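You operate a simulated robot arm through the tools that you are given. There is no shell and no other tool. Be economical: measure what you need, move in short steps, check, and stop when the job is done.

Carry out the task below with a simulated robot arm. There is one attempt and no reset: what you move stays moved.

TASK
Press home the loose little blue cap, then stand its can in the low green tray.
Fine: the can waits in the green press: slide in, orange lever down; leave the slide out; the other loose caps stay as they are, the other cans stay where they are.
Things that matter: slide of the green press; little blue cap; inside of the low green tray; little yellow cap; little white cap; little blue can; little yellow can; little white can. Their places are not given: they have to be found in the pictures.

It is judged by the outcome, as a careful person would: the job done as asked, and still so three seconds after it is handed in. It fails if anything else is knocked over, pushed out of place, dropped, spilled or broken.

THE ROBOT
A 6-joint arm with a two-finger parallel gripper, fixed in place. Base frame: the origin is at the foot of the arm, x ahead of it, y to its left, z up; the work surface is at about z = 900. Lengths are in mm, angles in rad, forces in N, time in s.
With the tool pointing down near the work surface it reaches from about 240 to 660 mm from the base axis. Its first joint turns from -1.152 to 1.152 rad. Payload 2.9 kg.
Tool frame: the origin (TCP) lies between the finger pads and is the grasp point; the fingertips stand 30 mm ahead of it; z points along the fingers, y is the line along which they close. The gripper opens to 110 mm. The fingers are 20 mm wide and 10 mm thick; the gripper's body (48 by 112 mm) begins 55 mm behind the TCP.
Orientation is that of the tool frame in the base frame, as a unit quaternion [x, y, z, w]. With the fingers straight down and closing along the base's y, the tool's x points along the base's -x, its y along +y and its z along -z.

THE INTERFACE
- The arm moves only by the tool play_rows. Its argument "rows" is text: rows parted by semicolons, each of 7 numbers parted by spaces: the shift along the base's x, y, z in units of 500 mm (1.0 is 500 mm), then the turn, a rotation vector about the base's x, y, z in units of 180 degrees (1.0 is 180 degrees), then the gripper command, from -1 (fully open) to 1 (shut), values between in proportion. In form: x y z ax ay az jaw; .... A call has 1 to 8 rows; each row is the pose to reach, as a shift and turn from the pose commanded when the call began. A call with a number of a shift or a turn outside -1 to 1 is refused whole. A row lasts 0.2 s, in which the tool goes at most 50 mm and 0.15 rad; a call with a longer step from one row to the next is refused whole, and so is a gripper value outside its range. A pose out of reach is approached as far as the arm can. The call stops where the force on the tool passes 90 N (or 10 N more than at its start, if that is more) or the arm is blocked; 0.2 s more then pass. The fingers move at their own pace (about 108 mm/s each) and stop on an object; they squeeze with about 28 N. The grip force told is the motor's: it shows also when the fingers shut on nothing. Time passes only in rows, and 0.2 s behind the last, so rows that repeat a pose let the fingers close. It gives the time, the measured TCP pose, the force on the tool (base axes), the opening and the grip force at its end, in the units of the frame above (readings bear some noise).
- Cameras (640 x 400 px; columns grow to the right, rows downward): "scene" is fixed at [88.4, 439.9, 1410.8]; the picture's right is [-0.63, -0.78, 0.00], its down [-0.25, 0.21, -0.94] and it looks along [0.73, -0.60, -0.33] (base axes); focal length 327 px, centre (320, 200). "wrist" rides on the gripper at [-36, 0, -57] in the tool frame; the picture's right is [0.00, -1.00, 0.00], its down [0.97, 0.00, -0.24] and it looks along [0.24, 0.00, 0.97] (tool axes); focal length 218 px, centre (320, 200).
- get_image(camera): a new picture of that camera. No time passes.
- pixel_to_xyz(camera, pixels): there is no depth. For up to 12 entries [column, row, z] of the newest picture of that camera ("zoom" is the newest enlarged one), the place [x, y] in the base frame at which the ray of that pixel passes the height z, good to about 2 mm. No time passes.
- zoom(camera, box): a new picture of the part [left, top, right, bottom] of that camera's present view, enlarged. No time passes.
- hand_in(): hands the job in; it is judged then, once.

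Work in short steps. Measure before you move; look again where a grasp or a placing could have gone wrong, and mend it. You have 80 turns and 34 pictures in all, the two below and enlarged ones among them. Open the gripper and draw the arm clear of the work before you hand the job in, unless the task says otherwise; then end with one line.

The tools are called after "Request:" as a command line: name --argument value ..., lists and objects as JSON in quotes. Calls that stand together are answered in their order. play_rows: Moves the arm, as the interface text tells. Its arguments: {"type":"object","properties":{"rows":{"type":"string"}},"required":["rows"]} The other tools are called the same way: get_image (camera) takes a picture; pixel_to_xyz (camera, pixels) gives the place at which the rays of pixels pass given heights; zoom (camera, box) takes an enlarged picture of a part of a camera's view; hand_in () hands the job in.

At the start:

```text
clock: 0.0
position: [294.0, 119.3, 1329.1]
tcp_rot: [-0.001, 1.0, 0.0, 0.0]
contact_force: [-0.1, -0.3, -0.2]
opening: 109.9
grip_force: 0.1
```

scene: 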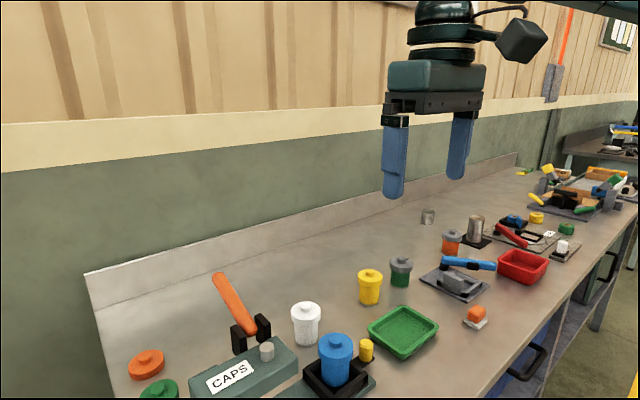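
wrist: 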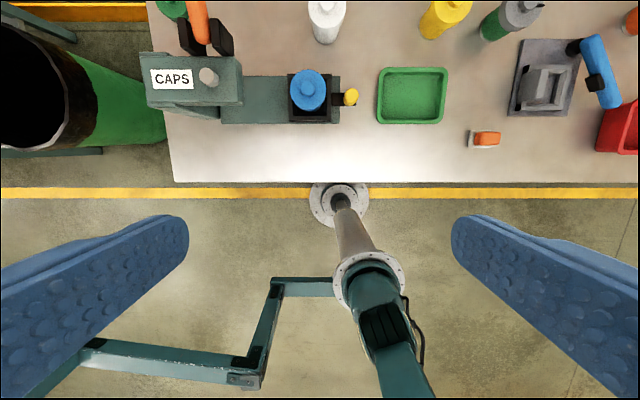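

I'll look closely at the press in both views before measuring.

Request:
zoom --camera "wrist" --box '[130, 0, 460, 200]'

Request:
zoom --camera "scene" --box '[100, 240, 460, 400]'

Request:
pixel_to_xyz --camera "wrist" --pixels '[[308, 90, 990], [351, 97, 950], [208, 77, 980], [378, 68, 920], [446, 68, 920], [378, 123, 920], [444, 123, 920], [411, 96, 905], [222, 100, 915], [340, 100, 915], [195, 10, 1000], [326, 10, 980]]'

```text
1.94 times, centred on (295, 100) of wrist
```

zoom: 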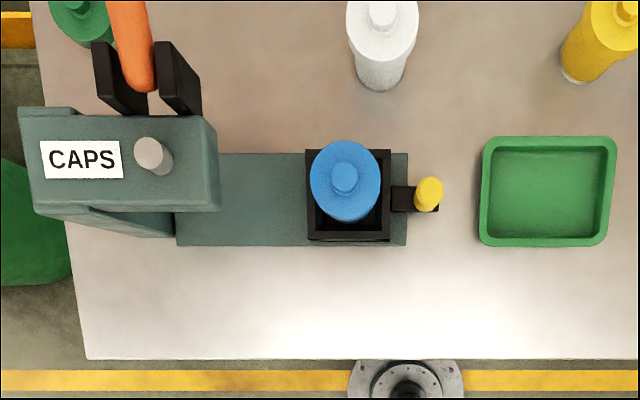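

```text
1.78 times, centred on (280, 320) of scene
```

zoom: 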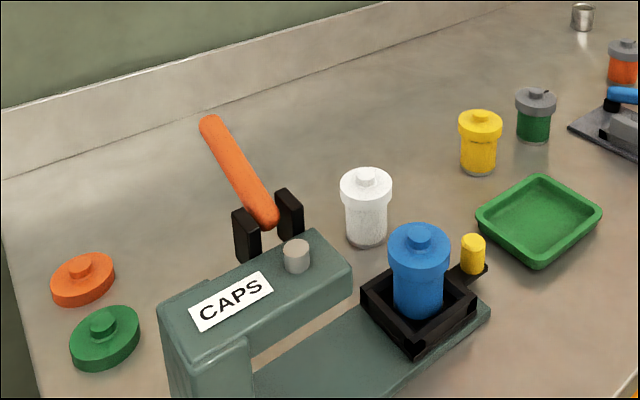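

```text
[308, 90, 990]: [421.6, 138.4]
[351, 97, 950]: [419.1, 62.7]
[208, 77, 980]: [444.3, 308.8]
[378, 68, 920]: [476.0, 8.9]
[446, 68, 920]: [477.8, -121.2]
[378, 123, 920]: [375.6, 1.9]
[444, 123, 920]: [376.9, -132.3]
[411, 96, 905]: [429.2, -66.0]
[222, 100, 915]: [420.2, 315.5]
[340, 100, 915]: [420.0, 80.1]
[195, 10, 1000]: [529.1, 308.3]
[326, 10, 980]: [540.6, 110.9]
```

The blue can stands in the slide's black holder, with the yellow knob on the outer end. The orange lever seems to lean up and away (+x). I'll move over, staying high, to see the lever and its pivot better.

Request:
play_rows --rows "0.05 0.06 0 0 0 0 -1; 0.1 0.12 0 0 0 0 -1; 0.15 0.18 0 0 0 0 -1; 0.2 0.24 0 0 0 0 -1; 0.2 0.3 0 0 0 0 -1"

Request:
get_image --camera "wrist"

Request:
get_image --camera "scene"

```text
clock: 1.2
position: [390.7, 269.7, 1326.1]
tcp_rot: [0.0, 1.0, 0.0, 0.002]
contact_force: [-0.4, 1.2, -0.1]
opening: 110.3
grip_force: 0.2
out of reach, approached as far as the arm can: row 5
```

```text
29 pictures are left
```

wrist: 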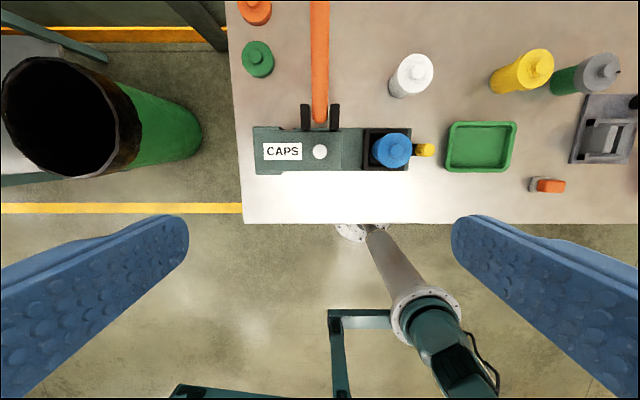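

```text
28 pictures are left
```

scene: 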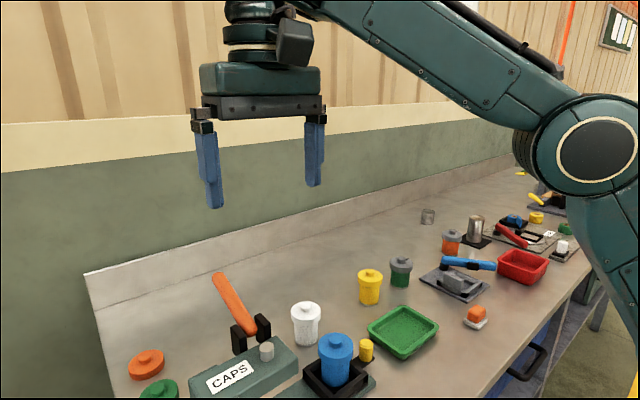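

Request:
zoom --camera "scene" --box '[180, 260, 400, 400]'

Request:
zoom --camera "wrist" --box '[240, 80, 450, 190]'

```text
2.86 times, centred on (290, 330) of scene
```

zoom: 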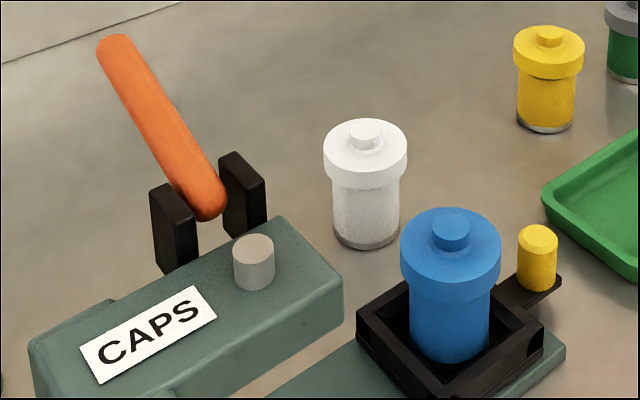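

```text
3.05 times, centred on (345, 135) of wrist
```

zoom: 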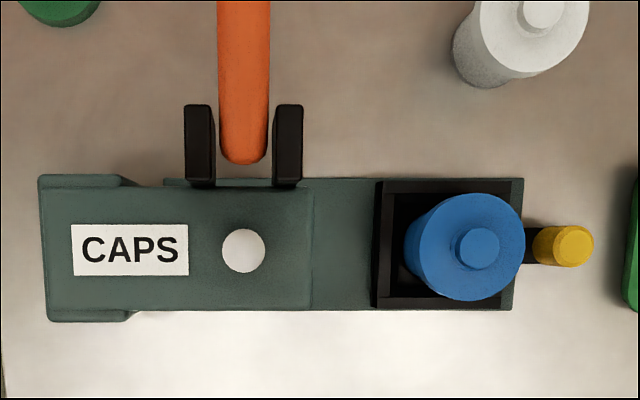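

The lever pivots at about (464, 270, 1055) and leans up and away along +x, so down means pushing its free end down. The knob is near (416, 74, ~965). I'll turn the gripper −90° so it closes along x, which keeps its body clear of the head, and move over the knob.

Request:
play_rows --rows "0 -0.05 -0.03 0 0 -0.047 -1; 0.01 -0.1 -0.06 0 0 -0.094 -1; 0.02 -0.15 -0.09 0 0 -0.141 -1; 0.03 -0.2 -0.12 0 0 -0.188 -1; 0.04 -0.25 -0.15 0 0 -0.235 -1; 0.05 -0.3 -0.18 0 0 -0.282 -1; 0.05 -0.35 -0.21 0 0 -0.329 -1; 0.05 -0.39 -0.24 0 0 -0.376 -1"

Request:
play_rows --rows "0 0 -0.03 0 0 -0.047 -1; 0 0 -0.06 0 0 -0.094 -1; 0 0 -0.09 0 0 -0.124 -1; 0 0 -0.1 0 0 -0.124 -1"

Request:
get_image --camera "wrist"

```text
clock: 3.0
position: [417.6, 74.8, 1205.5]
tcp_rot: [0.557, 0.83, 0.0, 0.001]
contact_force: [-0.5, -0.1, -0.9]
opening: 110.1
grip_force: 0.2
```

```text
clock: 4.0
position: [416.7, 74.0, 1156.3]
tcp_rot: [0.708, 0.706, 0.001, 0.001]
contact_force: [-0.6, -0.9, -0.1]
opening: 110.3
grip_force: 0.0
```

```text
25 pictures are left
```

wrist: 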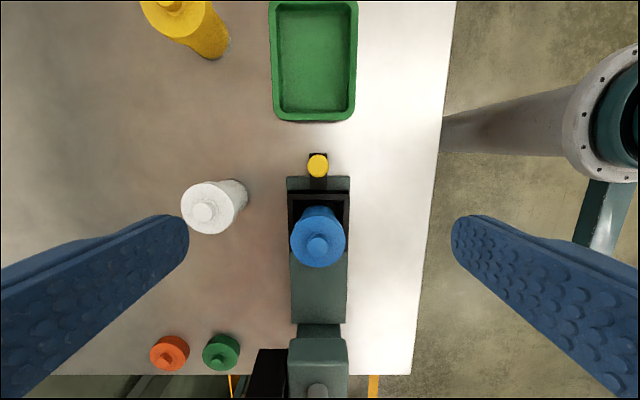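

Request:
pixel_to_xyz --camera "wrist" --pixels '[[318, 166, 965], [318, 155, 965], [318, 180, 925], [317, 245, 1000], [344, 240, 990], [205, 211, 985], [240, 190, 900], [280, 113, 905], [345, 113, 905], [280, 10, 905], [318, 344, 1040], [318, 390, 1055]]'

Request:
zoom --camera "wrist" --box '[260, 130, 380, 280]'

```text
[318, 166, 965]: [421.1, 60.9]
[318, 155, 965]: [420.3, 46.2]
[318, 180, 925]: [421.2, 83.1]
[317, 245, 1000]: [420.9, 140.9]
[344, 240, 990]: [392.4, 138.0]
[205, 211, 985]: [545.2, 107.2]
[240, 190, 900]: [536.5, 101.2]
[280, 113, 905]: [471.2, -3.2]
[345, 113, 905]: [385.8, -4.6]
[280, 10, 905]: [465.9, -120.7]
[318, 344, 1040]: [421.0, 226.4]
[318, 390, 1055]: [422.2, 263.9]
```

```text
2.67 times, centred on (320, 205) of wrist
```

zoom: 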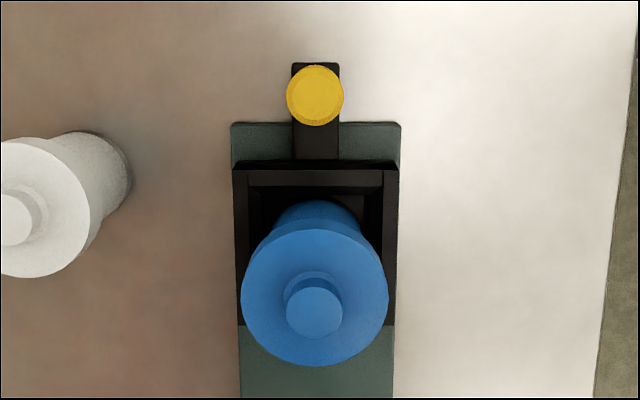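

Knob centre comes out at about (421, 62) with its top near 945. I'll part-close to 60 mm and come down around it with the fingertips at about 925.

Request:
play_rows --rows "0.0086 -0.024 -0.08 0 0 0 -0.09; 0.0086 -0.024 -0.16 0 0 0 -0.09; 0.0086 -0.024 -0.24 0 0 0 -0.09; 0.0086 -0.024 -0.3 0 0 0 -0.09; 0.0086 -0.024 -0.35 0 0 0 -0.09; 0.0086 -0.024 -0.38 0 0 0 -0.09; 0.0086 -0.024 -0.4 0 0 0 -0.09"

Request:
zoom --camera "scene" --box '[240, 240, 480, 400]'

Request:
get_image --camera "wrist"

```text
clock: 5.6
position: [420.5, 61.2, 956.3]
tcp_rot: [0.708, 0.706, 0.001, 0.001]
contact_force: [0.2, 0.5, 0.1]
opening: 59.9
grip_force: 0.1
```

```text
2.50 times, centred on (360, 320) of scene
```

zoom: 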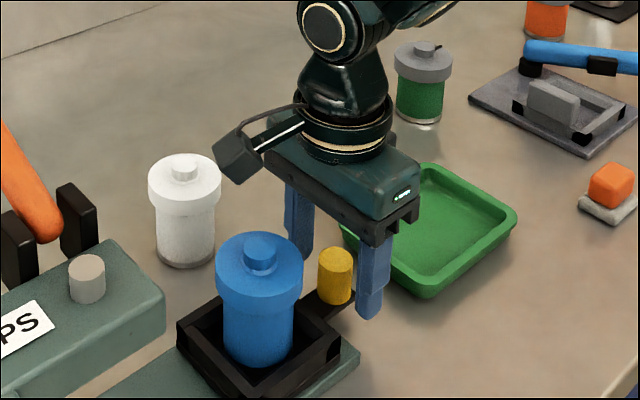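

```text
22 pictures are left
```

wrist: 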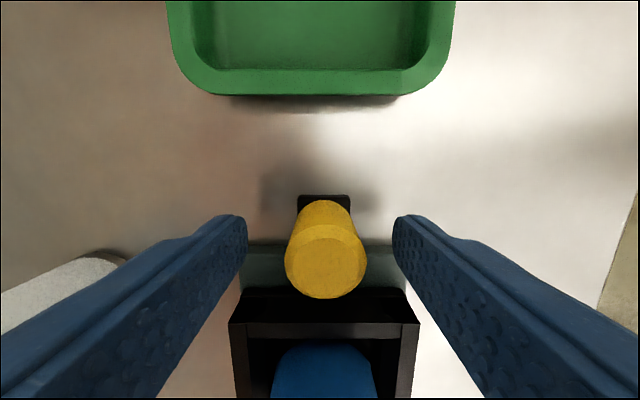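

Request:
pixel_to_xyz --camera "wrist" --pixels '[[326, 263, 945], [326, 263, 955], [326, 210, 920], [326, 300, 945]]'

```text
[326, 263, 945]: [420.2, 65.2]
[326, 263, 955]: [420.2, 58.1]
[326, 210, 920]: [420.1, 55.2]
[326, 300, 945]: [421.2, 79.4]
```

The knob lies between the fingers at about (420, 62). Closing on it.

Request:
play_rows --rows "0 0 0 0 0 0 1; 0 0 0 0 0 0 1; 0 0 0 0 0 0 1"

```text
clock: 6.4
position: [420.8, 62.4, 957.7]
tcp_rot: [0.707, 0.707, -0.002, -0.001]
contact_force: [-16.3, -0.1, 2.6]
opening: 24.6
grip_force: 44.9
```

Held at 24.6 mm. Sliding it gently in along +y.

Request:
play_rows --rows "0 0.01 0 0 0 0 1; 0 0.03 0 0 0 0 1; 0 0.05 0 0 0 0 1; 0 0.07 0 0 0 0 1; 0 0.09 0 0 0 0 1; 0 0.11 0 0 0 0 1; 0 0.13 0 0 0 0 1; 0 0.15 0 0 0 0 1"

Request:
zoom --camera "scene" --box '[180, 240, 420, 400]'

```text
clock: 8.2
position: [420.1, 136.6, 956.7]
tcp_rot: [0.707, 0.707, -0.001, 0.0]
contact_force: [-19.8, -0.5, 2.6]
opening: 25.2
grip_force: 44.9
```

```text
2.50 times, centred on (300, 320) of scene
```

zoom: 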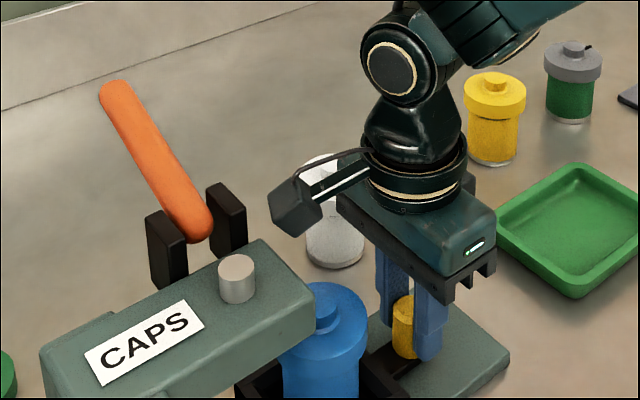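

The cable box on the hand sticks out about 90 mm towards +y, at a height close to the plunger top (~1062), so going on would risk hitting it. I'll let go, rise, turn the hand 180° and grip the knob again so the box faces −y.

Request:
play_rows --rows "0 0 0 0 0 0 -0.09; 0 0 0 0 0 0 -0.09; 0 0 0.06 0 0 0 -0.09; 0 0 0.14 0 0 0 -0.09; 0 -0.02 0.22 0 0 0.047 -0.09; 0 -0.05 0.3 0 0 0.094 -0.09; 0 -0.08 0.36 0 0 0.141 -0.09; 0 -0.08 0.4 0 0 0.188 -0.09"

Request:
play_rows --rows "0 0 0 0 0 0.047 -0.09; 0 0 0 0 0 0.094 -0.09; 0 0 0 0 0 0.141 -0.09; 0 0 0 0 0 0.188 -0.09; 0 0 0 0 0 0.235 -0.09; 0 0 0 0 0 0.282 -0.09; 0 0 0 0 0 0.329 -0.09; 0 0 0 0 0 0.376 -0.09"

Request:
play_rows --rows "0 0 0 0 0 0.047 -0.09; 0 0 0 0 0 0.094 -0.09; 0 0 0 0 0 0.141 -0.09; 0 0 0 0 0 0.188 -0.09; 0 0 0 0 0 0.235 -0.09; 0 0 0 0 0 0.282 -0.09; 0 0 0 0 0 0.329 -0.09; 0 0 0 0 0 0.376 -0.09"

```text
clock: 10.0
position: [421.6, 98.6, 1158.6]
tcp_rot: [0.469, 0.883, -0.001, 0.0]
contact_force: [-0.6, -0.4, -0.6]
opening: 59.9
grip_force: 0.1
```

```text
clock: 11.8
position: [421.5, 98.0, 1156.7]
tcp_rot: [-0.102, 0.995, 0.001, 0.0]
contact_force: [0.5, -0.9, -0.3]
opening: 60.0
grip_force: 0.1
```

```text
clock: 13.6
position: [422.1, 98.2, 1157.3]
tcp_rot: [-0.638, 0.77, 0.001, 0.0]
contact_force: [0.4, -0.7, 1.0]
opening: 59.9
grip_force: 0.0
```

Request:
play_rows --rows "-0.002 0.03 0 0 0 0.04 -0.09; -0.002 0.076 -0.05 0 0 0.06 -0.09; -0.002 0.076 -0.1 0 0 0.06 -0.09"

Request:
get_image --camera "wrist"

Request:
zoom --camera "scene" --box '[180, 240, 420, 400]'

```text
clock: 14.4
position: [420.3, 133.3, 1106.1]
tcp_rot: [-0.707, 0.707, 0.001, 0.0]
contact_force: [0.6, -0.5, 0.2]
opening: 59.9
grip_force: 0.1
```

```text
20 pictures are left
```

wrist: 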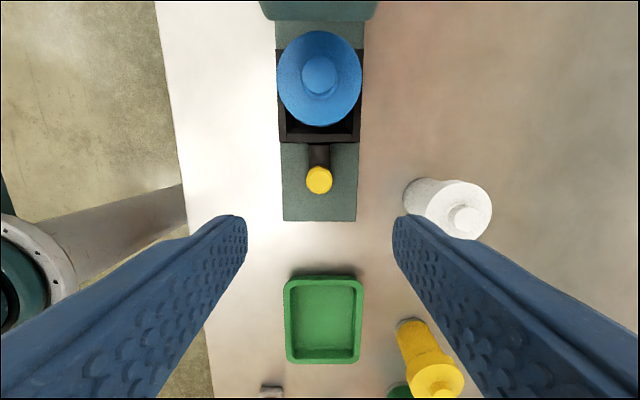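

```text
2.50 times, centred on (300, 320) of scene
```

zoom: 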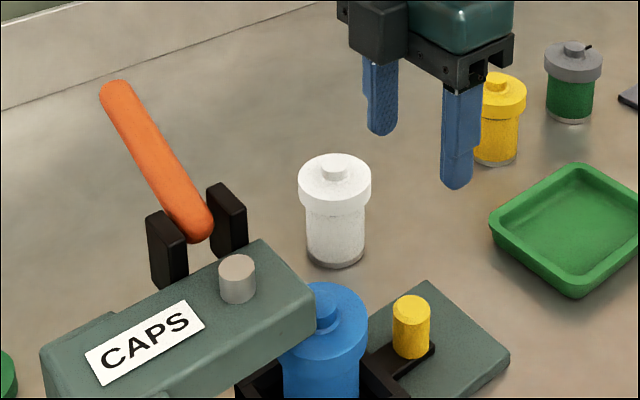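

On this side the camera body (36 mm ahead of the tool) would come near the head. I'll lean the hand back 25°, with the fingers pointing slightly into the press, so everything stays clear. Then I'll come down around the knob at y≈137.

Request:
play_rows --rows "0 0 0 0.046 0 0 -0.09; 0 -0.003 -0.04 0.092 0 0 -0.09; 0 -0.0066 -0.09 0.139 0 0 -0.09; 0 -0.0066 -0.16 0.139 0 0 -0.09; 0 -0.0066 -0.22 0.139 0 0 -0.09; 0 -0.0066 -0.27 0.139 0 0 -0.09; 0 -0.0066 -0.306 0.139 0 0 -0.09; 0 -0.0066 -0.306 0.139 0 0 -0.09"

Request:
zoom --camera "scene" --box '[180, 240, 420, 400]'

Request:
get_image --camera "wrist"

```text
clock: 16.2
position: [420.6, 131.5, 952.8]
tcp_rot: [-0.69, 0.69, 0.154, 0.154]
contact_force: [1.2, -0.4, 0.5]
opening: 59.7
grip_force: 0.0
```

```text
2.50 times, centred on (300, 320) of scene
```

zoom: 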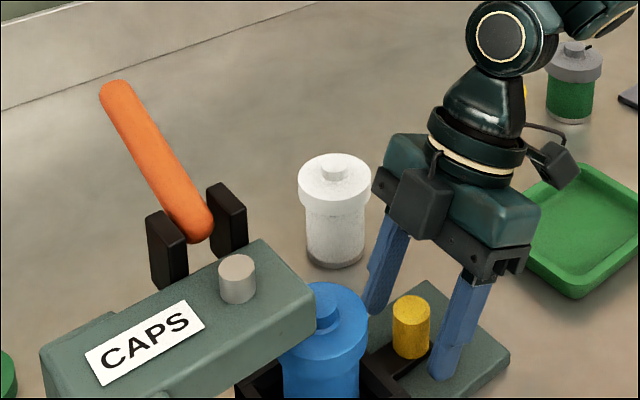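

```text
17 pictures are left
```

wrist: 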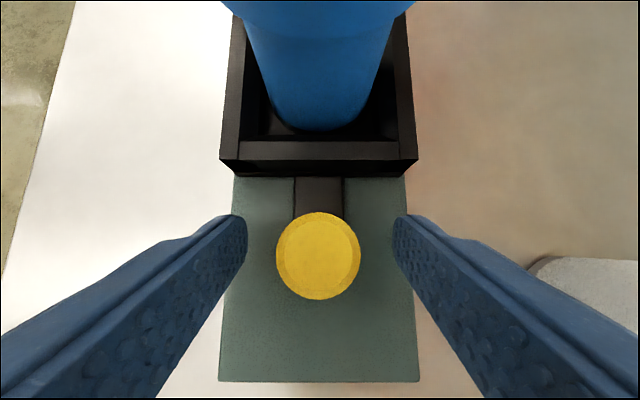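

The knob is centred between the fingers. I'll close and keep sliding in gently.

Request:
play_rows --rows "0 0 0 0 0 0 1; 0 0 0 0 0 0 1; 0 0 0 0 0 0 1; 0 0.008 0 0 0 0 1; 0 0.024 0 0 0 0 1; 0 0.042 0 0 0 0 1; 0 0.06 0 0 0 0 1; 0 0.07 0 0 0 0 1"

Request:
zoom --camera "scene" --box '[180, 240, 420, 400]'

```text
clock: 18.0
position: [420.6, 166.7, 952.8]
tcp_rot: [0.69, -0.69, -0.155, -0.153]
contact_force: [-19.5, -1.7, -1.5]
opening: 24.5
grip_force: 45.6
```

```text
2.50 times, centred on (300, 320) of scene
```

zoom: 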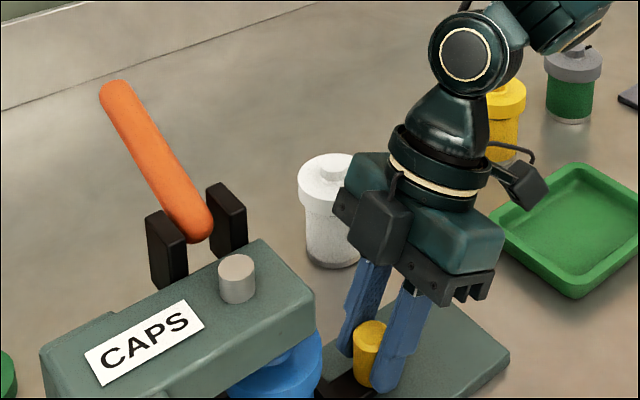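

Request:
play_rows --rows "0 0.008 0 0 0 0 1; 0 0.016 0 0 0 0 1; 0 0.024 0 0 0 0 1; 0 0.03 0 0 0 0 1"

```text
clock: 19.0
position: [420.3, 182.3, 954.3]
tcp_rot: [-0.69, 0.691, 0.153, 0.153]
contact_force: [-10.9, 0.2, -12.6]
opening: 24.5
grip_force: 45.2
```

Request:
play_rows --rows "0 0.004 0 0 0 0 1; 0 0.008 0 0 0 0 1; 0 0.008 0 0 0 0 1"

Request:
zoom --camera "scene" --box '[180, 260, 390, 400]'

Request:
get_image --camera "wrist"

```text
clock: 19.8
position: [420.0, 185.0, 952.8]
tcp_rot: [-0.69, 0.691, 0.154, 0.152]
contact_force: [-11.3, -0.3, -15.3]
opening: 24.4
grip_force: 45.7
```

```text
2.86 times, centred on (285, 330) of scene
```

zoom: 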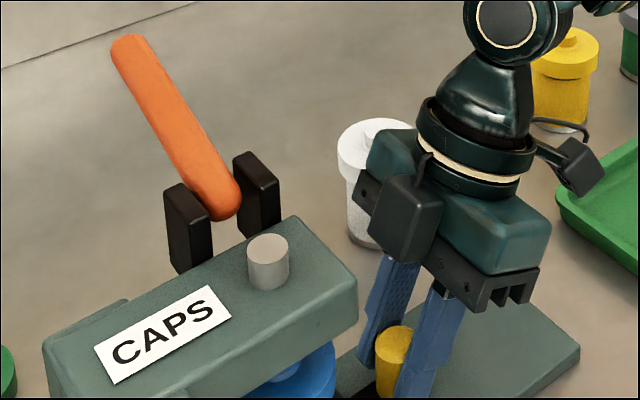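

```text
14 pictures are left
```

wrist: 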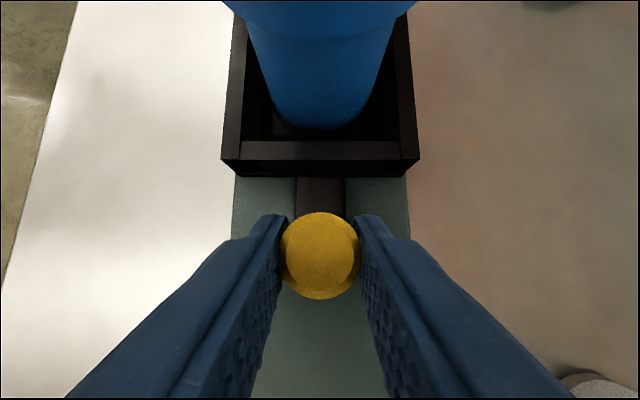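

Request:
play_rows --rows "0 0.005 0 0 0 0 1; 0 0.01 0 0 0 0 1; 0 0.01 0 0 0 0 1"

Request:
play_rows --rows "0 0.005 0 0 0 0 1; 0 0.01 0 0 0 0 1; 0 0.01 0 0 0 0 1"

```text
clock: 20.6
position: [421.2, 187.8, 953.6]
tcp_rot: [-0.689, 0.692, 0.153, 0.151]
contact_force: [-17.8, -40.6, 9.1]
opening: 24.6
grip_force: 45.0
```

```text
clock: 21.4
position: [419.2, 193.7, 952.9]
tcp_rot: [-0.689, 0.693, 0.152, 0.15]
contact_force: [-17.9, -42.6, 11.5]
opening: 24.6
grip_force: 44.8
```

The y force is −40 N, so the slide is at its end stop and the fingers have begun to slip on the knob. I'll open, back off along −y and rise.

Request:
play_rows --rows "0 -0.004 0 0 0 0 0.5; 0 -0.004 0 0 0 0 -0.09; 0 -0.004 0 0 0 0 -0.09; 0 -0.06 0.03 0 0 0 -0.09; 0 -0.13 0.1 0 0 0 -0.09; 0 -0.13 0.18 -0.046 0 0 -0.09; 0 -0.13 0.26 -0.092 0 0 -0.09; 0 -0.13 0.34 -0.139 0 0 -0.09"

Request:
zoom --camera "scene" --box '[180, 260, 390, 400]'

```text
clock: 23.2
position: [422.4, 130.9, 1122.3]
tcp_rot: [0.707, -0.707, -0.001, 0.001]
contact_force: [0.6, 0.7, 0.5]
opening: 60.0
grip_force: 0.0
```

```text
2.86 times, centred on (285, 330) of scene
```

zoom: 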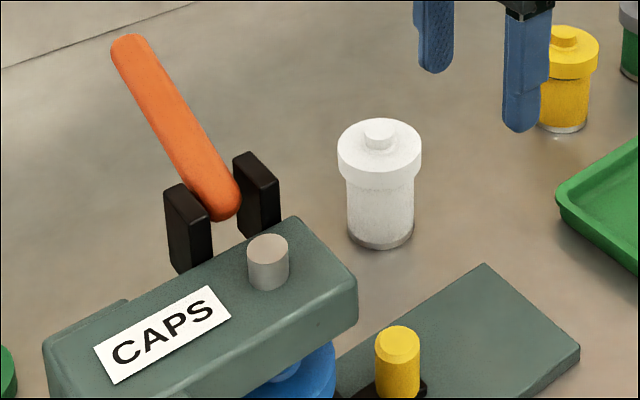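

The slide is fully in. I'll close the fingers and move above the free end of the lever, to about (545, 270).

Request:
play_rows --rows "0 0 0.08 0 0 0 1; 0.03 0.04 0.14 0 0 0 1; 0.08 0.09 0.15 0 0 0 1; 0.13 0.14 0.15 0 0 0 1; 0.17 0.19 0.15 0 0 0 1; 0.21 0.24 0.15 0 0 0 1; 0.246 0.278 0.15 0 0 0 1; 0.246 0.278 0.13 0 0 0 1"

Request:
zoom --camera "scene" --box '[150, 190, 390, 350]'

Request:
get_image --camera "wrist"

```text
clock: 25.0
position: [537.8, 266.0, 1183.7]
tcp_rot: [-0.707, 0.707, 0.002, 0.001]
contact_force: [0.2, -0.1, 0.4]
opening: 0.2
grip_force: 28.1
out of reach, approached as far as the arm can: row 7, 8
```

```text
2.50 times, centred on (270, 270) of scene
```

zoom: 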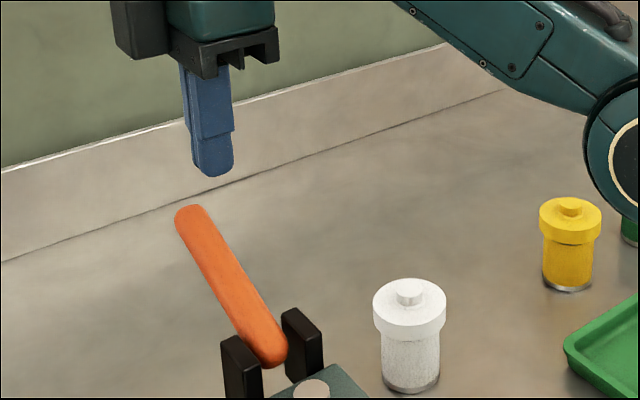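

```text
11 pictures are left
```

wrist: 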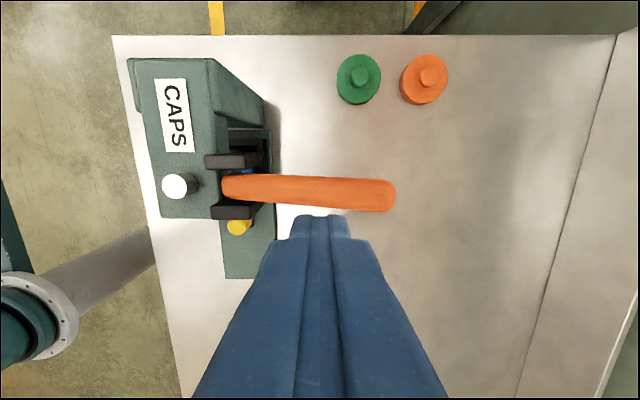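

The lever axis is at y≈272 and its free end at x≈580. The fingers are over it near x=538, y=266. I'll nudge y by +5 and go down slowly.

Request:
play_rows --rows "0 0.01 -0.02 0 0 0 1; 0.01 0.01 -0.04 0 0 0 1; 0.01 0.01 -0.05 0 0 0 1; 0.01 0.01 -0.06 0 0 0 1; 0.01 0.01 -0.07 0 0 0 1; 0.01 0.01 -0.08 0 0 0 1"

```text
clock: 26.4
position: [542.0, 271.5, 1144.0]
tcp_rot: [0.707, -0.707, -0.001, -0.001]
contact_force: [0.2, -0.6, -0.3]
opening: 0.1
grip_force: 27.8
```

Request:
play_rows --rows "0 0 -0.01 0 0 0 1; 0 0 -0.02 0 0 0 1; 0 0 -0.03 0 0 0 1; 0 0 -0.04 0 0 0 1; 0 0 -0.05 0 0 0 1"

Request:
zoom --camera "scene" --box '[150, 190, 390, 350]'

```text
clock: 27.6
position: [542.6, 270.9, 1119.4]
tcp_rot: [0.707, -0.707, 0.0, -0.001]
contact_force: [0.2, -0.3, 0.1]
opening: 0.2
grip_force: 27.6
```

```text
2.50 times, centred on (270, 270) of scene
```

zoom: 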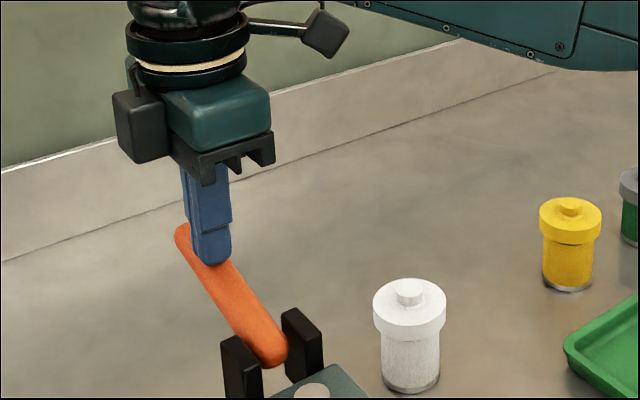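

Request:
play_rows --rows "0 0 -0.01 0 0 0 1; 0 0 -0.02 0 0 0 1; 0 0 -0.03 0 0 0 1; 0 0 -0.04 0 0 0 1"

```text
clock: 28.6
position: [542.4, 272.6, 1098.0]
tcp_rot: [0.707, -0.707, -0.001, 0.001]
contact_force: [1.4, -0.6, 0.6]
opening: 0.0
grip_force: 28.0
```

Request:
play_rows --rows "0 0 -0.01 0 0 0 1; 0 0 -0.02 0 0 0 1; 0 0 -0.03 0 0 0 1"

Request:
get_image --camera "wrist"

```text
clock: 29.4
position: [541.6, 271.8, 1087.3]
tcp_rot: [0.707, -0.707, 0.0, -0.002]
contact_force: [-4.0, -3.4, 12.0]
opening: 0.1
grip_force: 27.9
```

```text
9 pictures are left
```

wrist: 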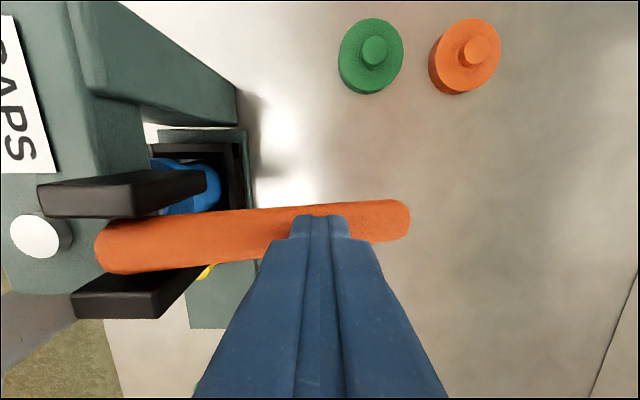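

Contact: 12 N upward with the finger on the lever. Pushing down steadily.

Request:
play_rows --rows "0 0 -0.01 0 0 0 1; 0 0 -0.02 0 0 0 1; 0 0 -0.03 0 0 0 1; 0 0 -0.04 0 0 0 1; 0 0 -0.05 0 0 0 1"

```text
clock: 30.5
position: [544.4, 271.4, 1083.7]
tcp_rot: [-0.706, 0.708, -0.003, 0.02]
contact_force: [-5.9, -7.5, 29.0]
opening: 0.0
grip_force: 27.6
stopped in row 5: the force on the tool passed its limit (the readings are from after the stop); the commanded pose is now the measured one
```

Request:
zoom --camera "scene" --box '[150, 240, 390, 400]'

```text
2.50 times, centred on (270, 320) of scene
```

zoom: 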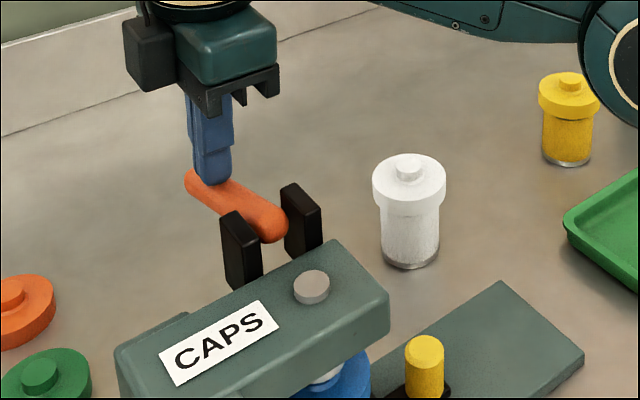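

The lever has swung down to nearly level and the plunger has sunk, then it met firm resistance. To be sure it's at the end, I'll push again farther out on the handle, where there's more leverage.

Request:
play_rows --rows "0 0 0.02 0 0 0 1; 0.024 0 0.025 0 0 0 1; 0.048 0 0.025 0 0 0 1; 0.048 0 0.01 0 0 0 1; 0.048 0 0 0 0 0 1"

Request:
play_rows --rows "0 0 -0.008 0 0 0 1; 0 0 -0.016 0 0 0 1; 0 0 -0.024 0 0 0 1; 0 0 -0.032 0 0 0 1; 0 0 -0.04 0 0 0 1; 0 0 -0.048 0 0 0 1; 0 0 -0.056 0 0 0 1; 0 0 -0.064 0 0 0 1"

```text
clock: 31.7
position: [565.4, 270.9, 1080.6]
tcp_rot: [-0.706, 0.708, -0.001, 0.016]
contact_force: [-2.8, -0.6, 8.2]
opening: 0.0
grip_force: 28.4
```

```text
clock: 33.4
position: [567.1, 272.2, 1075.1]
tcp_rot: [-0.704, 0.709, -0.005, 0.036]
contact_force: [-9.4, -10.6, 36.4]
opening: 0.1
grip_force: 28.5
stopped in row 8: the force on the tool passed its limit (the readings are from after the stop); the commanded pose is now the measured one
```

Request:
zoom --camera "scene" --box '[180, 270, 370, 400]'

```text
3.08 times, centred on (275, 335) of scene
```

zoom: 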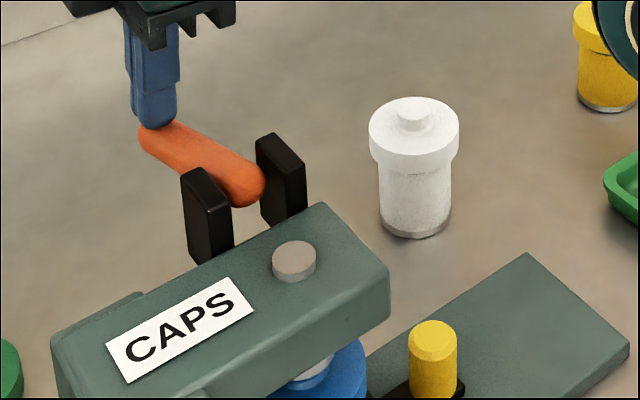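

The lever is now slightly below level and firmly stopped. I'll lift off and see whether it springs back.

Request:
play_rows --rows "0 0 0.04 0 0 0 1; 0 0 0.1 0 0 0 1; 0 0 0.18 0 0 0 1; 0 0 0.2 0 0 0 1"

Request:
zoom --camera "scene" --box '[180, 270, 370, 400]'

```text
clock: 34.4
position: [561.1, 268.8, 1163.2]
tcp_rot: [-0.706, 0.708, -0.004, 0.03]
contact_force: [-0.5, 0.4, 0.7]
opening: 0.0
grip_force: 28.1
out of reach, approached as far as the arm can: row 3, 4
```

```text
3.08 times, centred on (275, 335) of scene
```

zoom: 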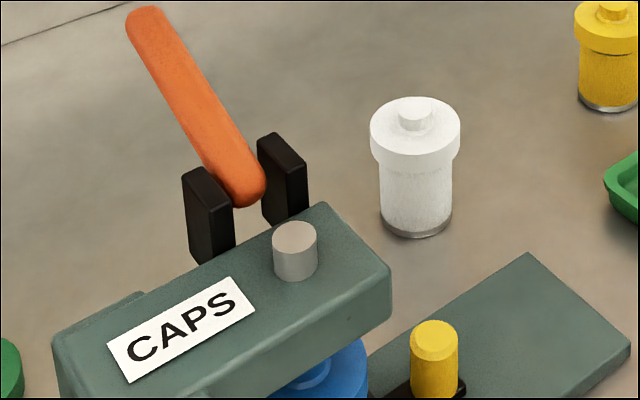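

It sprang back up. Now I'll return to the knob, correct the small tilt error, lean 25° again, and open to 60 mm on the way down at y≈140.

Request:
play_rows --rows "0 -0.06 0.01 0 0 0 0.5; -0.05 -0.11 0.03 0 0 0 -0.09; -0.1 -0.16 0.03 0 0 0 -0.09; -0.15 -0.2 0.03 0 0 0 -0.09; -0.2 -0.24 0.03 0.04 0.005 0 -0.09; -0.25 -0.258 0.02 0.08 0.01 0 -0.09; -0.281 -0.258 0 0.127 0.0153 0 -0.09; -0.281 -0.258 -0.05 0.127 0.0153 0 -0.09"

```text
clock: 36.2
position: [479.9, 25.1, 1213.5]
tcp_rot: [-0.689, 0.692, 0.155, 0.152]
contact_force: [-0.5, -0.3, 0.5]
opening: 59.9
grip_force: 0.1
out of reach, approached as far as the arm can: row 5, 6, 7, 8
```

The arm ended off target, at (480, 25, 1213). I'll send a hold row to see where the command really stands before going on.

Request:
play_rows --rows "0 0 0 0 0 0 -0.09"

```text
clock: 36.6
position: [479.1, 25.3, 1212.9]
tcp_rot: [-0.689, 0.692, 0.155, 0.151]
contact_force: [-0.4, 1.0, -0.8]
opening: 60.1
grip_force: 0.0
```

Request:
play_rows --rows "-0.04 0.03 -0.03 0 0 0 -0.09; -0.08 0.06 -0.06 0 0 0 -0.09; -0.12 0.09 -0.1 0 0 0 -0.09"

```text
clock: 37.4
position: [475.2, 25.2, 1215.3]
tcp_rot: [-0.686, 0.695, 0.154, 0.152]
contact_force: [-0.7, 0.0, 0.2]
opening: 59.7
grip_force: 0.0
out of reach, approached as far as the arm can: row 1, 2, 3
```

It's stuck, probably at a wrist joint limit. I'll take the lean off first, then move.

Request:
play_rows --rows "0 0 0 -0.046 0 0 -0.09; 0 0 0 -0.092 0 0 -0.09; 0 0 0 -0.139 0 0 -0.09; 0 0 0 -0.139 0 0 -0.09"

```text
clock: 38.4
position: [475.2, 23.2, 1214.5]
tcp_rot: [-0.703, 0.711, 0.006, 0.004]
contact_force: [-0.6, 0.0, 0.2]
opening: 60.1
grip_force: 0.1
```

Request:
play_rows --rows "-0.03 0.05 -0.02 0 0 0 -0.09; -0.06 0.1 -0.05 0 0 0 -0.09; -0.09 0.16 -0.09 0 0 0 -0.09; -0.109 0.22 -0.15 0 0 0 -0.09; -0.109 0.228 -0.216 0 0 0 -0.09"

```text
clock: 39.6
position: [421.4, 139.5, 1103.6]
tcp_rot: [-0.702, 0.712, 0.0, 0.001]
contact_force: [-0.6, 0.3, -0.3]
opening: 60.2
grip_force: 0.1
out of reach, approached as far as the arm can: row 2, 3
```

Back on course at (421, 139, 1104). I'll lean and descend as before, then move in along +y with open fingers to straddle the knob (y≈192).

Request:
play_rows --rows "0 0 0 0.046 0 0 -0.09; 0 0 -0.04 0.092 0 0 -0.09; 0 0 -0.09 0.139 0 0 -0.09; 0 0 -0.16 0.139 0 0 -0.09; 0 0 -0.22 0.139 0 0 -0.09; 0 0 -0.27 0.139 0 0 -0.09; 0 0 -0.301 0.139 0 0 -0.09; 0 0.03 -0.301 0.139 0 0 -0.09"

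Request:
play_rows --rows "0 0.03 0 0 0 0 -0.09; 0 0.062 0 0 0 0 -0.09; 0 0.062 0 0 0 0 -0.09"

Request:
get_image --camera "wrist"

```text
clock: 41.4
position: [422.0, 153.4, 953.7]
tcp_rot: [-0.685, 0.696, 0.153, 0.152]
contact_force: [-0.3, -0.2, -0.4]
opening: 59.9
grip_force: 0.0
```

```text
clock: 42.2
position: [421.3, 184.4, 955.1]
tcp_rot: [-0.686, 0.695, 0.154, 0.152]
contact_force: [-0.5, -0.6, 0.3]
opening: 59.7
grip_force: 0.0
```

```text
5 pictures are left
```

wrist: 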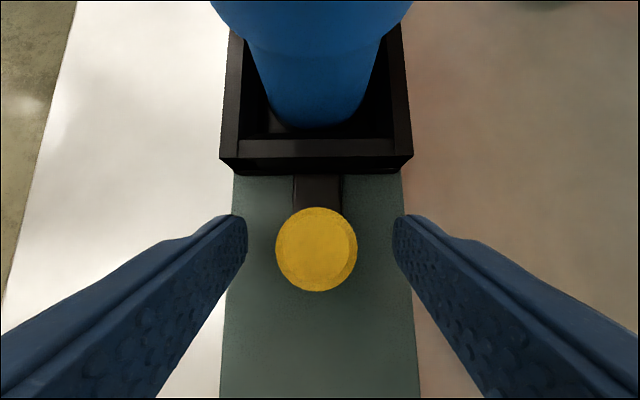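

Knob centred again. I'll grip it and draw the slide out gently.

Request:
play_rows --rows "0 0 0 0 0 0 1; 0 0 0 0 0 0 1; 0 0 0 0 0 0 1; 0 -0.008 0 0 0 0 1; 0 -0.024 0 0 0 0 1; 0 -0.044 0 0 0 0 1; 0 -0.064 0 0 0 0 1; 0 -0.084 0 0 0 0 1"

Request:
play_rows --rows "0 -0.02 0 0 0 0 1; 0 -0.04 0 0 0 0 1; 0 -0.06 0 0 0 0 1; 0 -0.08 0 0 0 0 1; 0 -0.1 0 0 0 0 1; 0 -0.12 0 0 0 0 1; 0 -0.135 0 0 0 0 1; 0 -0.145 0 0 0 0 1"

Request:
play_rows --rows "0 -0.007 0 0 0 0 1; 0 -0.014 0 0 0 0 1; 0 -0.021 0 0 0 0 1; 0 -0.028 0 0 0 0 1; 0 -0.028 0 0 0 0 1"

```text
clock: 44.0
position: [420.4, 142.3, 954.8]
tcp_rot: [-0.686, 0.695, 0.155, 0.153]
contact_force: [-23.1, 1.0, 14.8]
opening: 24.6
grip_force: 44.7
```

```text
clock: 45.8
position: [419.3, 69.0, 955.2]
tcp_rot: [-0.686, 0.695, 0.154, 0.153]
contact_force: [-21.7, 1.0, 17.9]
opening: 24.8
grip_force: 45.3
```

```text
clock: 47.0
position: [420.1, 55.4, 955.1]
tcp_rot: [-0.687, 0.694, 0.153, 0.153]
contact_force: [-21.2, 1.0, 20.6]
opening: 24.7
grip_force: 45.4
```

Request:
play_rows --rows "0 -0.006 0 0 0 0 1; 0 -0.012 0 0 0 0 1; 0 -0.012 0 0 0 0 1"

```text
clock: 47.8
position: [419.3, 53.8, 955.0]
tcp_rot: [-0.689, 0.69, 0.158, 0.156]
contact_force: [-8.1, 38.0, 0.5]
opening: 24.5
grip_force: 45.1
```

That's the outer stop (+38 N). I'll ease off, release, rise and straighten, then look at the cap.

Request:
play_rows --rows "0 0.01 0 0 0 0 0.5; 0 0.01 0 0 0 0 -0.09; 0 0.01 0 0 0 0 -0.09; 0 0.01 0.08 0 0 0 -0.09; 0 0.01 0.16 0 0 0 -0.09; 0 0.01 0.24 -0.046 0 0 -0.5; 0 0.01 0.3 -0.092 0 0 -1; 0 0.01 0.33 -0.139 0 0 -1"

Request:
get_image --camera "scene"

```text
clock: 49.6
position: [418.8, 55.0, 1121.2]
tcp_rot: [-0.703, 0.711, 0.0, -0.001]
contact_force: [-0.3, 0.1, 0.3]
opening: 109.9
grip_force: 0.2
```

```text
4 pictures are left
```

scene: 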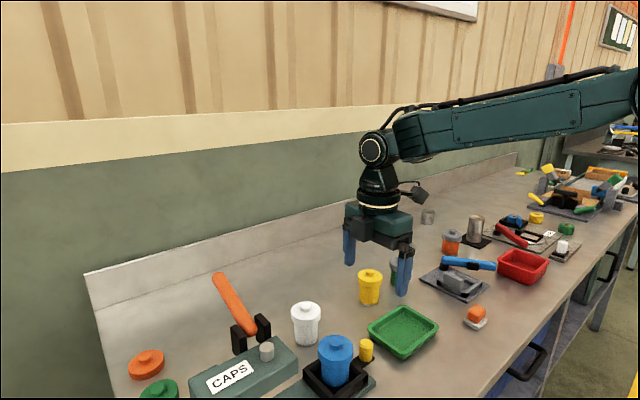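

Request:
zoom --camera "scene" --box '[180, 260, 400, 400]'

```text
2.86 times, centred on (290, 330) of scene
```

zoom: 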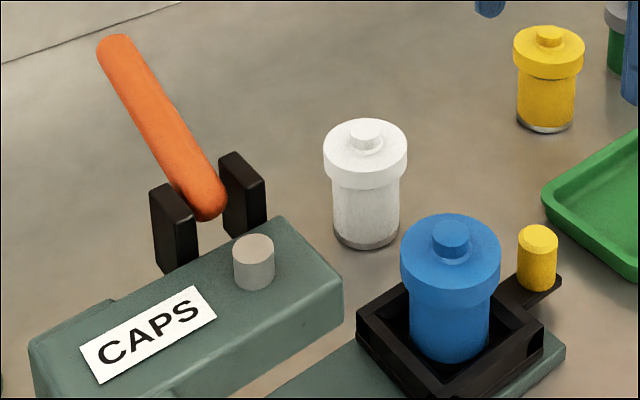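

The cap now sits about 5 mm lower, so it's home. One wrist picture will give me the can's centre before I grasp it.

Request:
get_image --camera "wrist"

```text
2 pictures are left
```

wrist: 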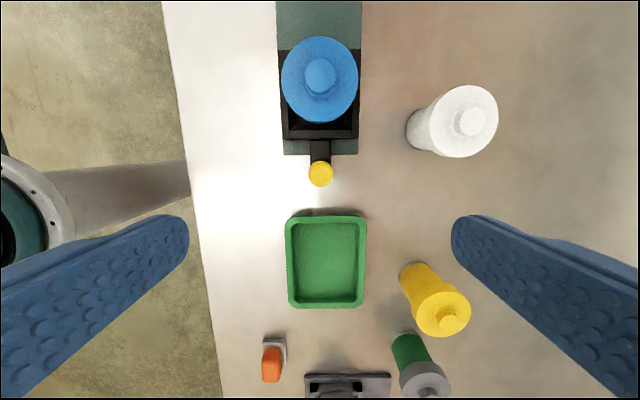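

Request:
pixel_to_xyz --camera "wrist" --pixels '[[320, 75, 998], [319, 79, 987], [281, 80, 985], [358, 80, 985], [320, 172, 945], [300, 300, 905], [355, 300, 905], [300, 226, 905], [355, 226, 905], [320, 45, 945], [465, 118, 990]]'

```text
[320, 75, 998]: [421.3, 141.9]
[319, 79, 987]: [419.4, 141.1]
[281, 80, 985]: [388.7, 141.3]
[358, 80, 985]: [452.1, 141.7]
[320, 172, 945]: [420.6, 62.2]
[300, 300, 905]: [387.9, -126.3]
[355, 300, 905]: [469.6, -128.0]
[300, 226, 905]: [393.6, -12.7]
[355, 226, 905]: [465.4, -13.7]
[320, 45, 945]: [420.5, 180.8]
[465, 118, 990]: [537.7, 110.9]
```

Can centre is at (420.5, 141), cap about 63 mm wide. The tray inside spans x 390–467, y −128…−13. I'll move over the can and down with the fingertips at about 948, around the cap and above the holder.

Request:
play_rows --rows "0.003 0.06 0 0 0 0 -0.75; 0.003 0.12 0 0 0 0 -0.75; 0.003 0.172 -0.02 0 0 0 -0.75; 0.003 0.172 -0.1 0 0 0 -0.75; 0.003 0.172 -0.18 0 0 0 -0.75; 0.003 0.172 -0.24 0 0 0 -0.75; 0.003 0.172 -0.286 0 0 0 -0.75; 0.003 0.172 -0.286 0 0 0 -0.75"

Request:
play_rows --rows "0 0 0 0 0 0 0; 0 0 0 0 0 0 0.3; 0 0 0 0 0 0 1; 0 0 0 0 0 0 1; 0 0 0 0 0 0 1"

```text
clock: 51.4
position: [421.8, 141.7, 975.2]
tcp_rot: [-0.702, 0.712, -0.001, 0.001]
contact_force: [0.3, -0.8, -0.4]
opening: 96.3
grip_force: 0.2
```

```text
clock: 52.6
position: [421.6, 141.2, 975.6]
tcp_rot: [-0.702, 0.712, -0.001, 0.001]
contact_force: [0.1, 1.2, -1.5]
opening: 59.3
grip_force: 27.8
```

Cap gripped at 59 mm. Lifting straight up.

Request:
play_rows --rows "0 0 0.02 0 0 0 1; 0 0 0.05 0 0 0 1; 0 0 0.09 0 0 0 1; 0 0 0.14 0 0 0 1; 0 0 0.19 0 0 0 1; 0 0 0.2 0 0 0 1"

Request:
get_image --camera "scene"

```text
clock: 54.0
position: [421.4, 140.2, 1077.1]
tcp_rot: [-0.702, 0.713, 0.0, 0.001]
contact_force: [-0.3, -0.2, -2.0]
opening: 59.3
grip_force: 28.1
```

```text
1 pictures are left
```

scene: 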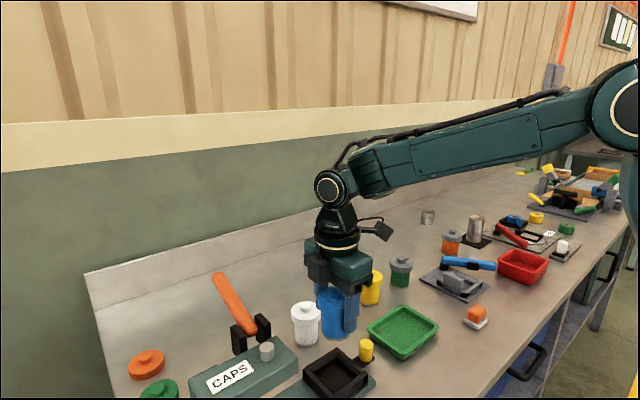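

The can came up whole with its cap. Carrying it over the tray to (427, −70).

Request:
play_rows --rows "0 -0.03 0 0 0 0 1; 0 -0.09 0 0 0 0 1; 0.003 -0.16 0 0 0 0 1; 0.006 -0.23 0 0 0 0 1; 0.01 -0.3 0 0 0 0 1; 0.01 -0.37 0 0 0 0 1; 0.01 -0.42 0 0 0 0 1; 0.01 -0.42 -0.04 0 0 0 1"

Request:
play_rows --rows "0 0 -0.04 0 0 0 1; 0 0 -0.08 0 0 0 1; 0 0 -0.11 0 0 0 1; 0 0 -0.13 0 0 0 1; 0 0 -0.14 0 0 0 1"

```text
clock: 55.8
position: [427.7, -72.7, 1055.9]
tcp_rot: [-0.702, 0.712, 0.0, 0.001]
contact_force: [0.4, 0.6, -1.0]
opening: 59.1
grip_force: 28.1
```

```text
clock: 57.0
position: [427.5, -68.9, 987.6]
tcp_rot: [-0.702, 0.713, 0.0, 0.0]
contact_force: [0.9, 0.0, -2.3]
opening: 59.2
grip_force: 28.1
```

Request:
play_rows --rows "0 0 -0.006 0 0 0 1; 0 0 -0.012 0 0 0 1; 0 0 -0.018 0 0 0 1; 0 0 -0.024 0 0 0 1; 0 0 -0.024 0 0 0 1"

Request:
play_rows --rows "0 0 -0.004 0 0 0 1; 0 0 -0.008 0 0 0 1; 0 0 -0.012 0 0 0 1; 0 0 -0.012 0 0 0 1"

```text
clock: 58.2
position: [427.5, -69.5, 976.0]
tcp_rot: [-0.702, 0.712, -0.001, 0.001]
contact_force: [0.7, 0.4, -1.3]
opening: 59.0
grip_force: 27.8
```

```text
clock: 59.2
position: [427.6, -69.4, 968.9]
tcp_rot: [-0.702, 0.712, 0.0, 0.001]
contact_force: [0.3, -0.2, -1.4]
opening: 59.1
grip_force: 28.1
```

Request:
play_rows --rows "0 0 -0.004 0 0 0 1; 0 0 -0.008 0 0 0 1; 0 0 -0.008 0 0 0 1"

```text
clock: 60.0
position: [428.1, -70.2, 964.5]
tcp_rot: [-0.702, 0.712, -0.001, 0.001]
contact_force: [0.7, -0.6, -2.0]
opening: 59.0
grip_force: 27.9
```

Request:
play_rows --rows "0 0 -0.004 0 0 0 1; 0 0 -0.008 0 0 0 1; 0 0 -0.008 0 0 0 1"

```text
clock: 60.8
position: [427.1, -70.2, 962.0]
tcp_rot: [-0.702, 0.712, -0.001, 0.0]
contact_force: [1.1, 0.3, -1.2]
opening: 58.8
grip_force: 28.0
```

Request:
play_rows --rows "0 0 -0.003 0 0 0 1; 0 0 -0.006 0 0 0 1; 0 0 -0.006 0 0 0 1"

```text
clock: 61.6
position: [427.8, -69.4, 959.8]
tcp_rot: [-0.701, 0.713, -0.002, 0.001]
contact_force: [-10.9, -4.5, 37.4]
opening: 59.4
grip_force: 28.2
```

The can rests on the tray floor (+37 N). I'll ease up 2 mm, open to about 88 mm so the yellow can stays clear, and rise.

Request:
play_rows --rows "0 0 0.004 0 0 0 1; 0 0 0.004 0 0 0 0.1; 0 0 0.004 0 0 0 -0.6; 0 0 0.004 0 0 0 -0.6; 0 0 0.004 0 0 0 -0.6; 0 0 0.05 0 0 0 -0.6; 0 0 0.12 0 0 0 -0.6; 0 0 0.2 0 0 0 -0.6"

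Request:
play_rows --rows "0 0 0.08 0 0 0 -0.6; -0.04 -0.02 0.16 0 0 0 -0.6; -0.09 -0.04 0.24 0 0 0 -0.6; -0.14 -0.06 0.32 0 0 0 -0.6; -0.18 -0.08 0.38 0 0 0 -0.6"

Request:
get_image --camera "scene"

```text
clock: 63.4
position: [427.2, -70.0, 1059.5]
tcp_rot: [-0.702, 0.712, -0.001, 0.001]
contact_force: [0.0, 0.2, -0.2]
opening: 88.2
grip_force: 0.0
```

```text
clock: 64.6
position: [338.0, -113.4, 1247.9]
tcp_rot: [-0.703, 0.711, 0.0, 0.0]
contact_force: [-0.5, 0.6, 0.2]
opening: 88.1
grip_force: 0.1
```

```text
0 pictures are left
```

scene: 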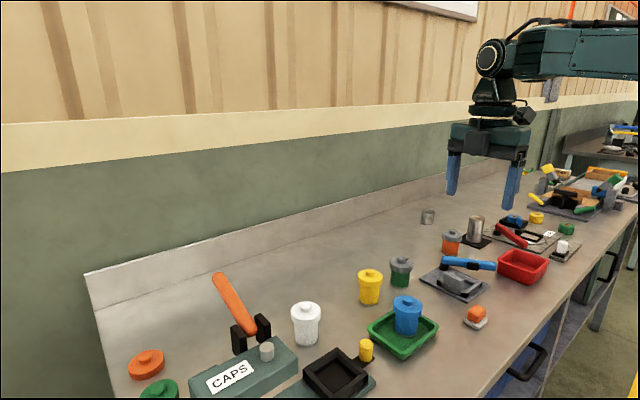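

The blue can stands upright in the green tray with its cap on. The slide is out, and the other cans and caps look unmoved. The arm is clear, so I'm handing in.

Request:
hand_in

```text
The job is handed in.
```

The blue cap is pressed home, its can stands upright in the low green tray, the press slide is left out, and in the last picture the other cans and loose caps look unmoved.
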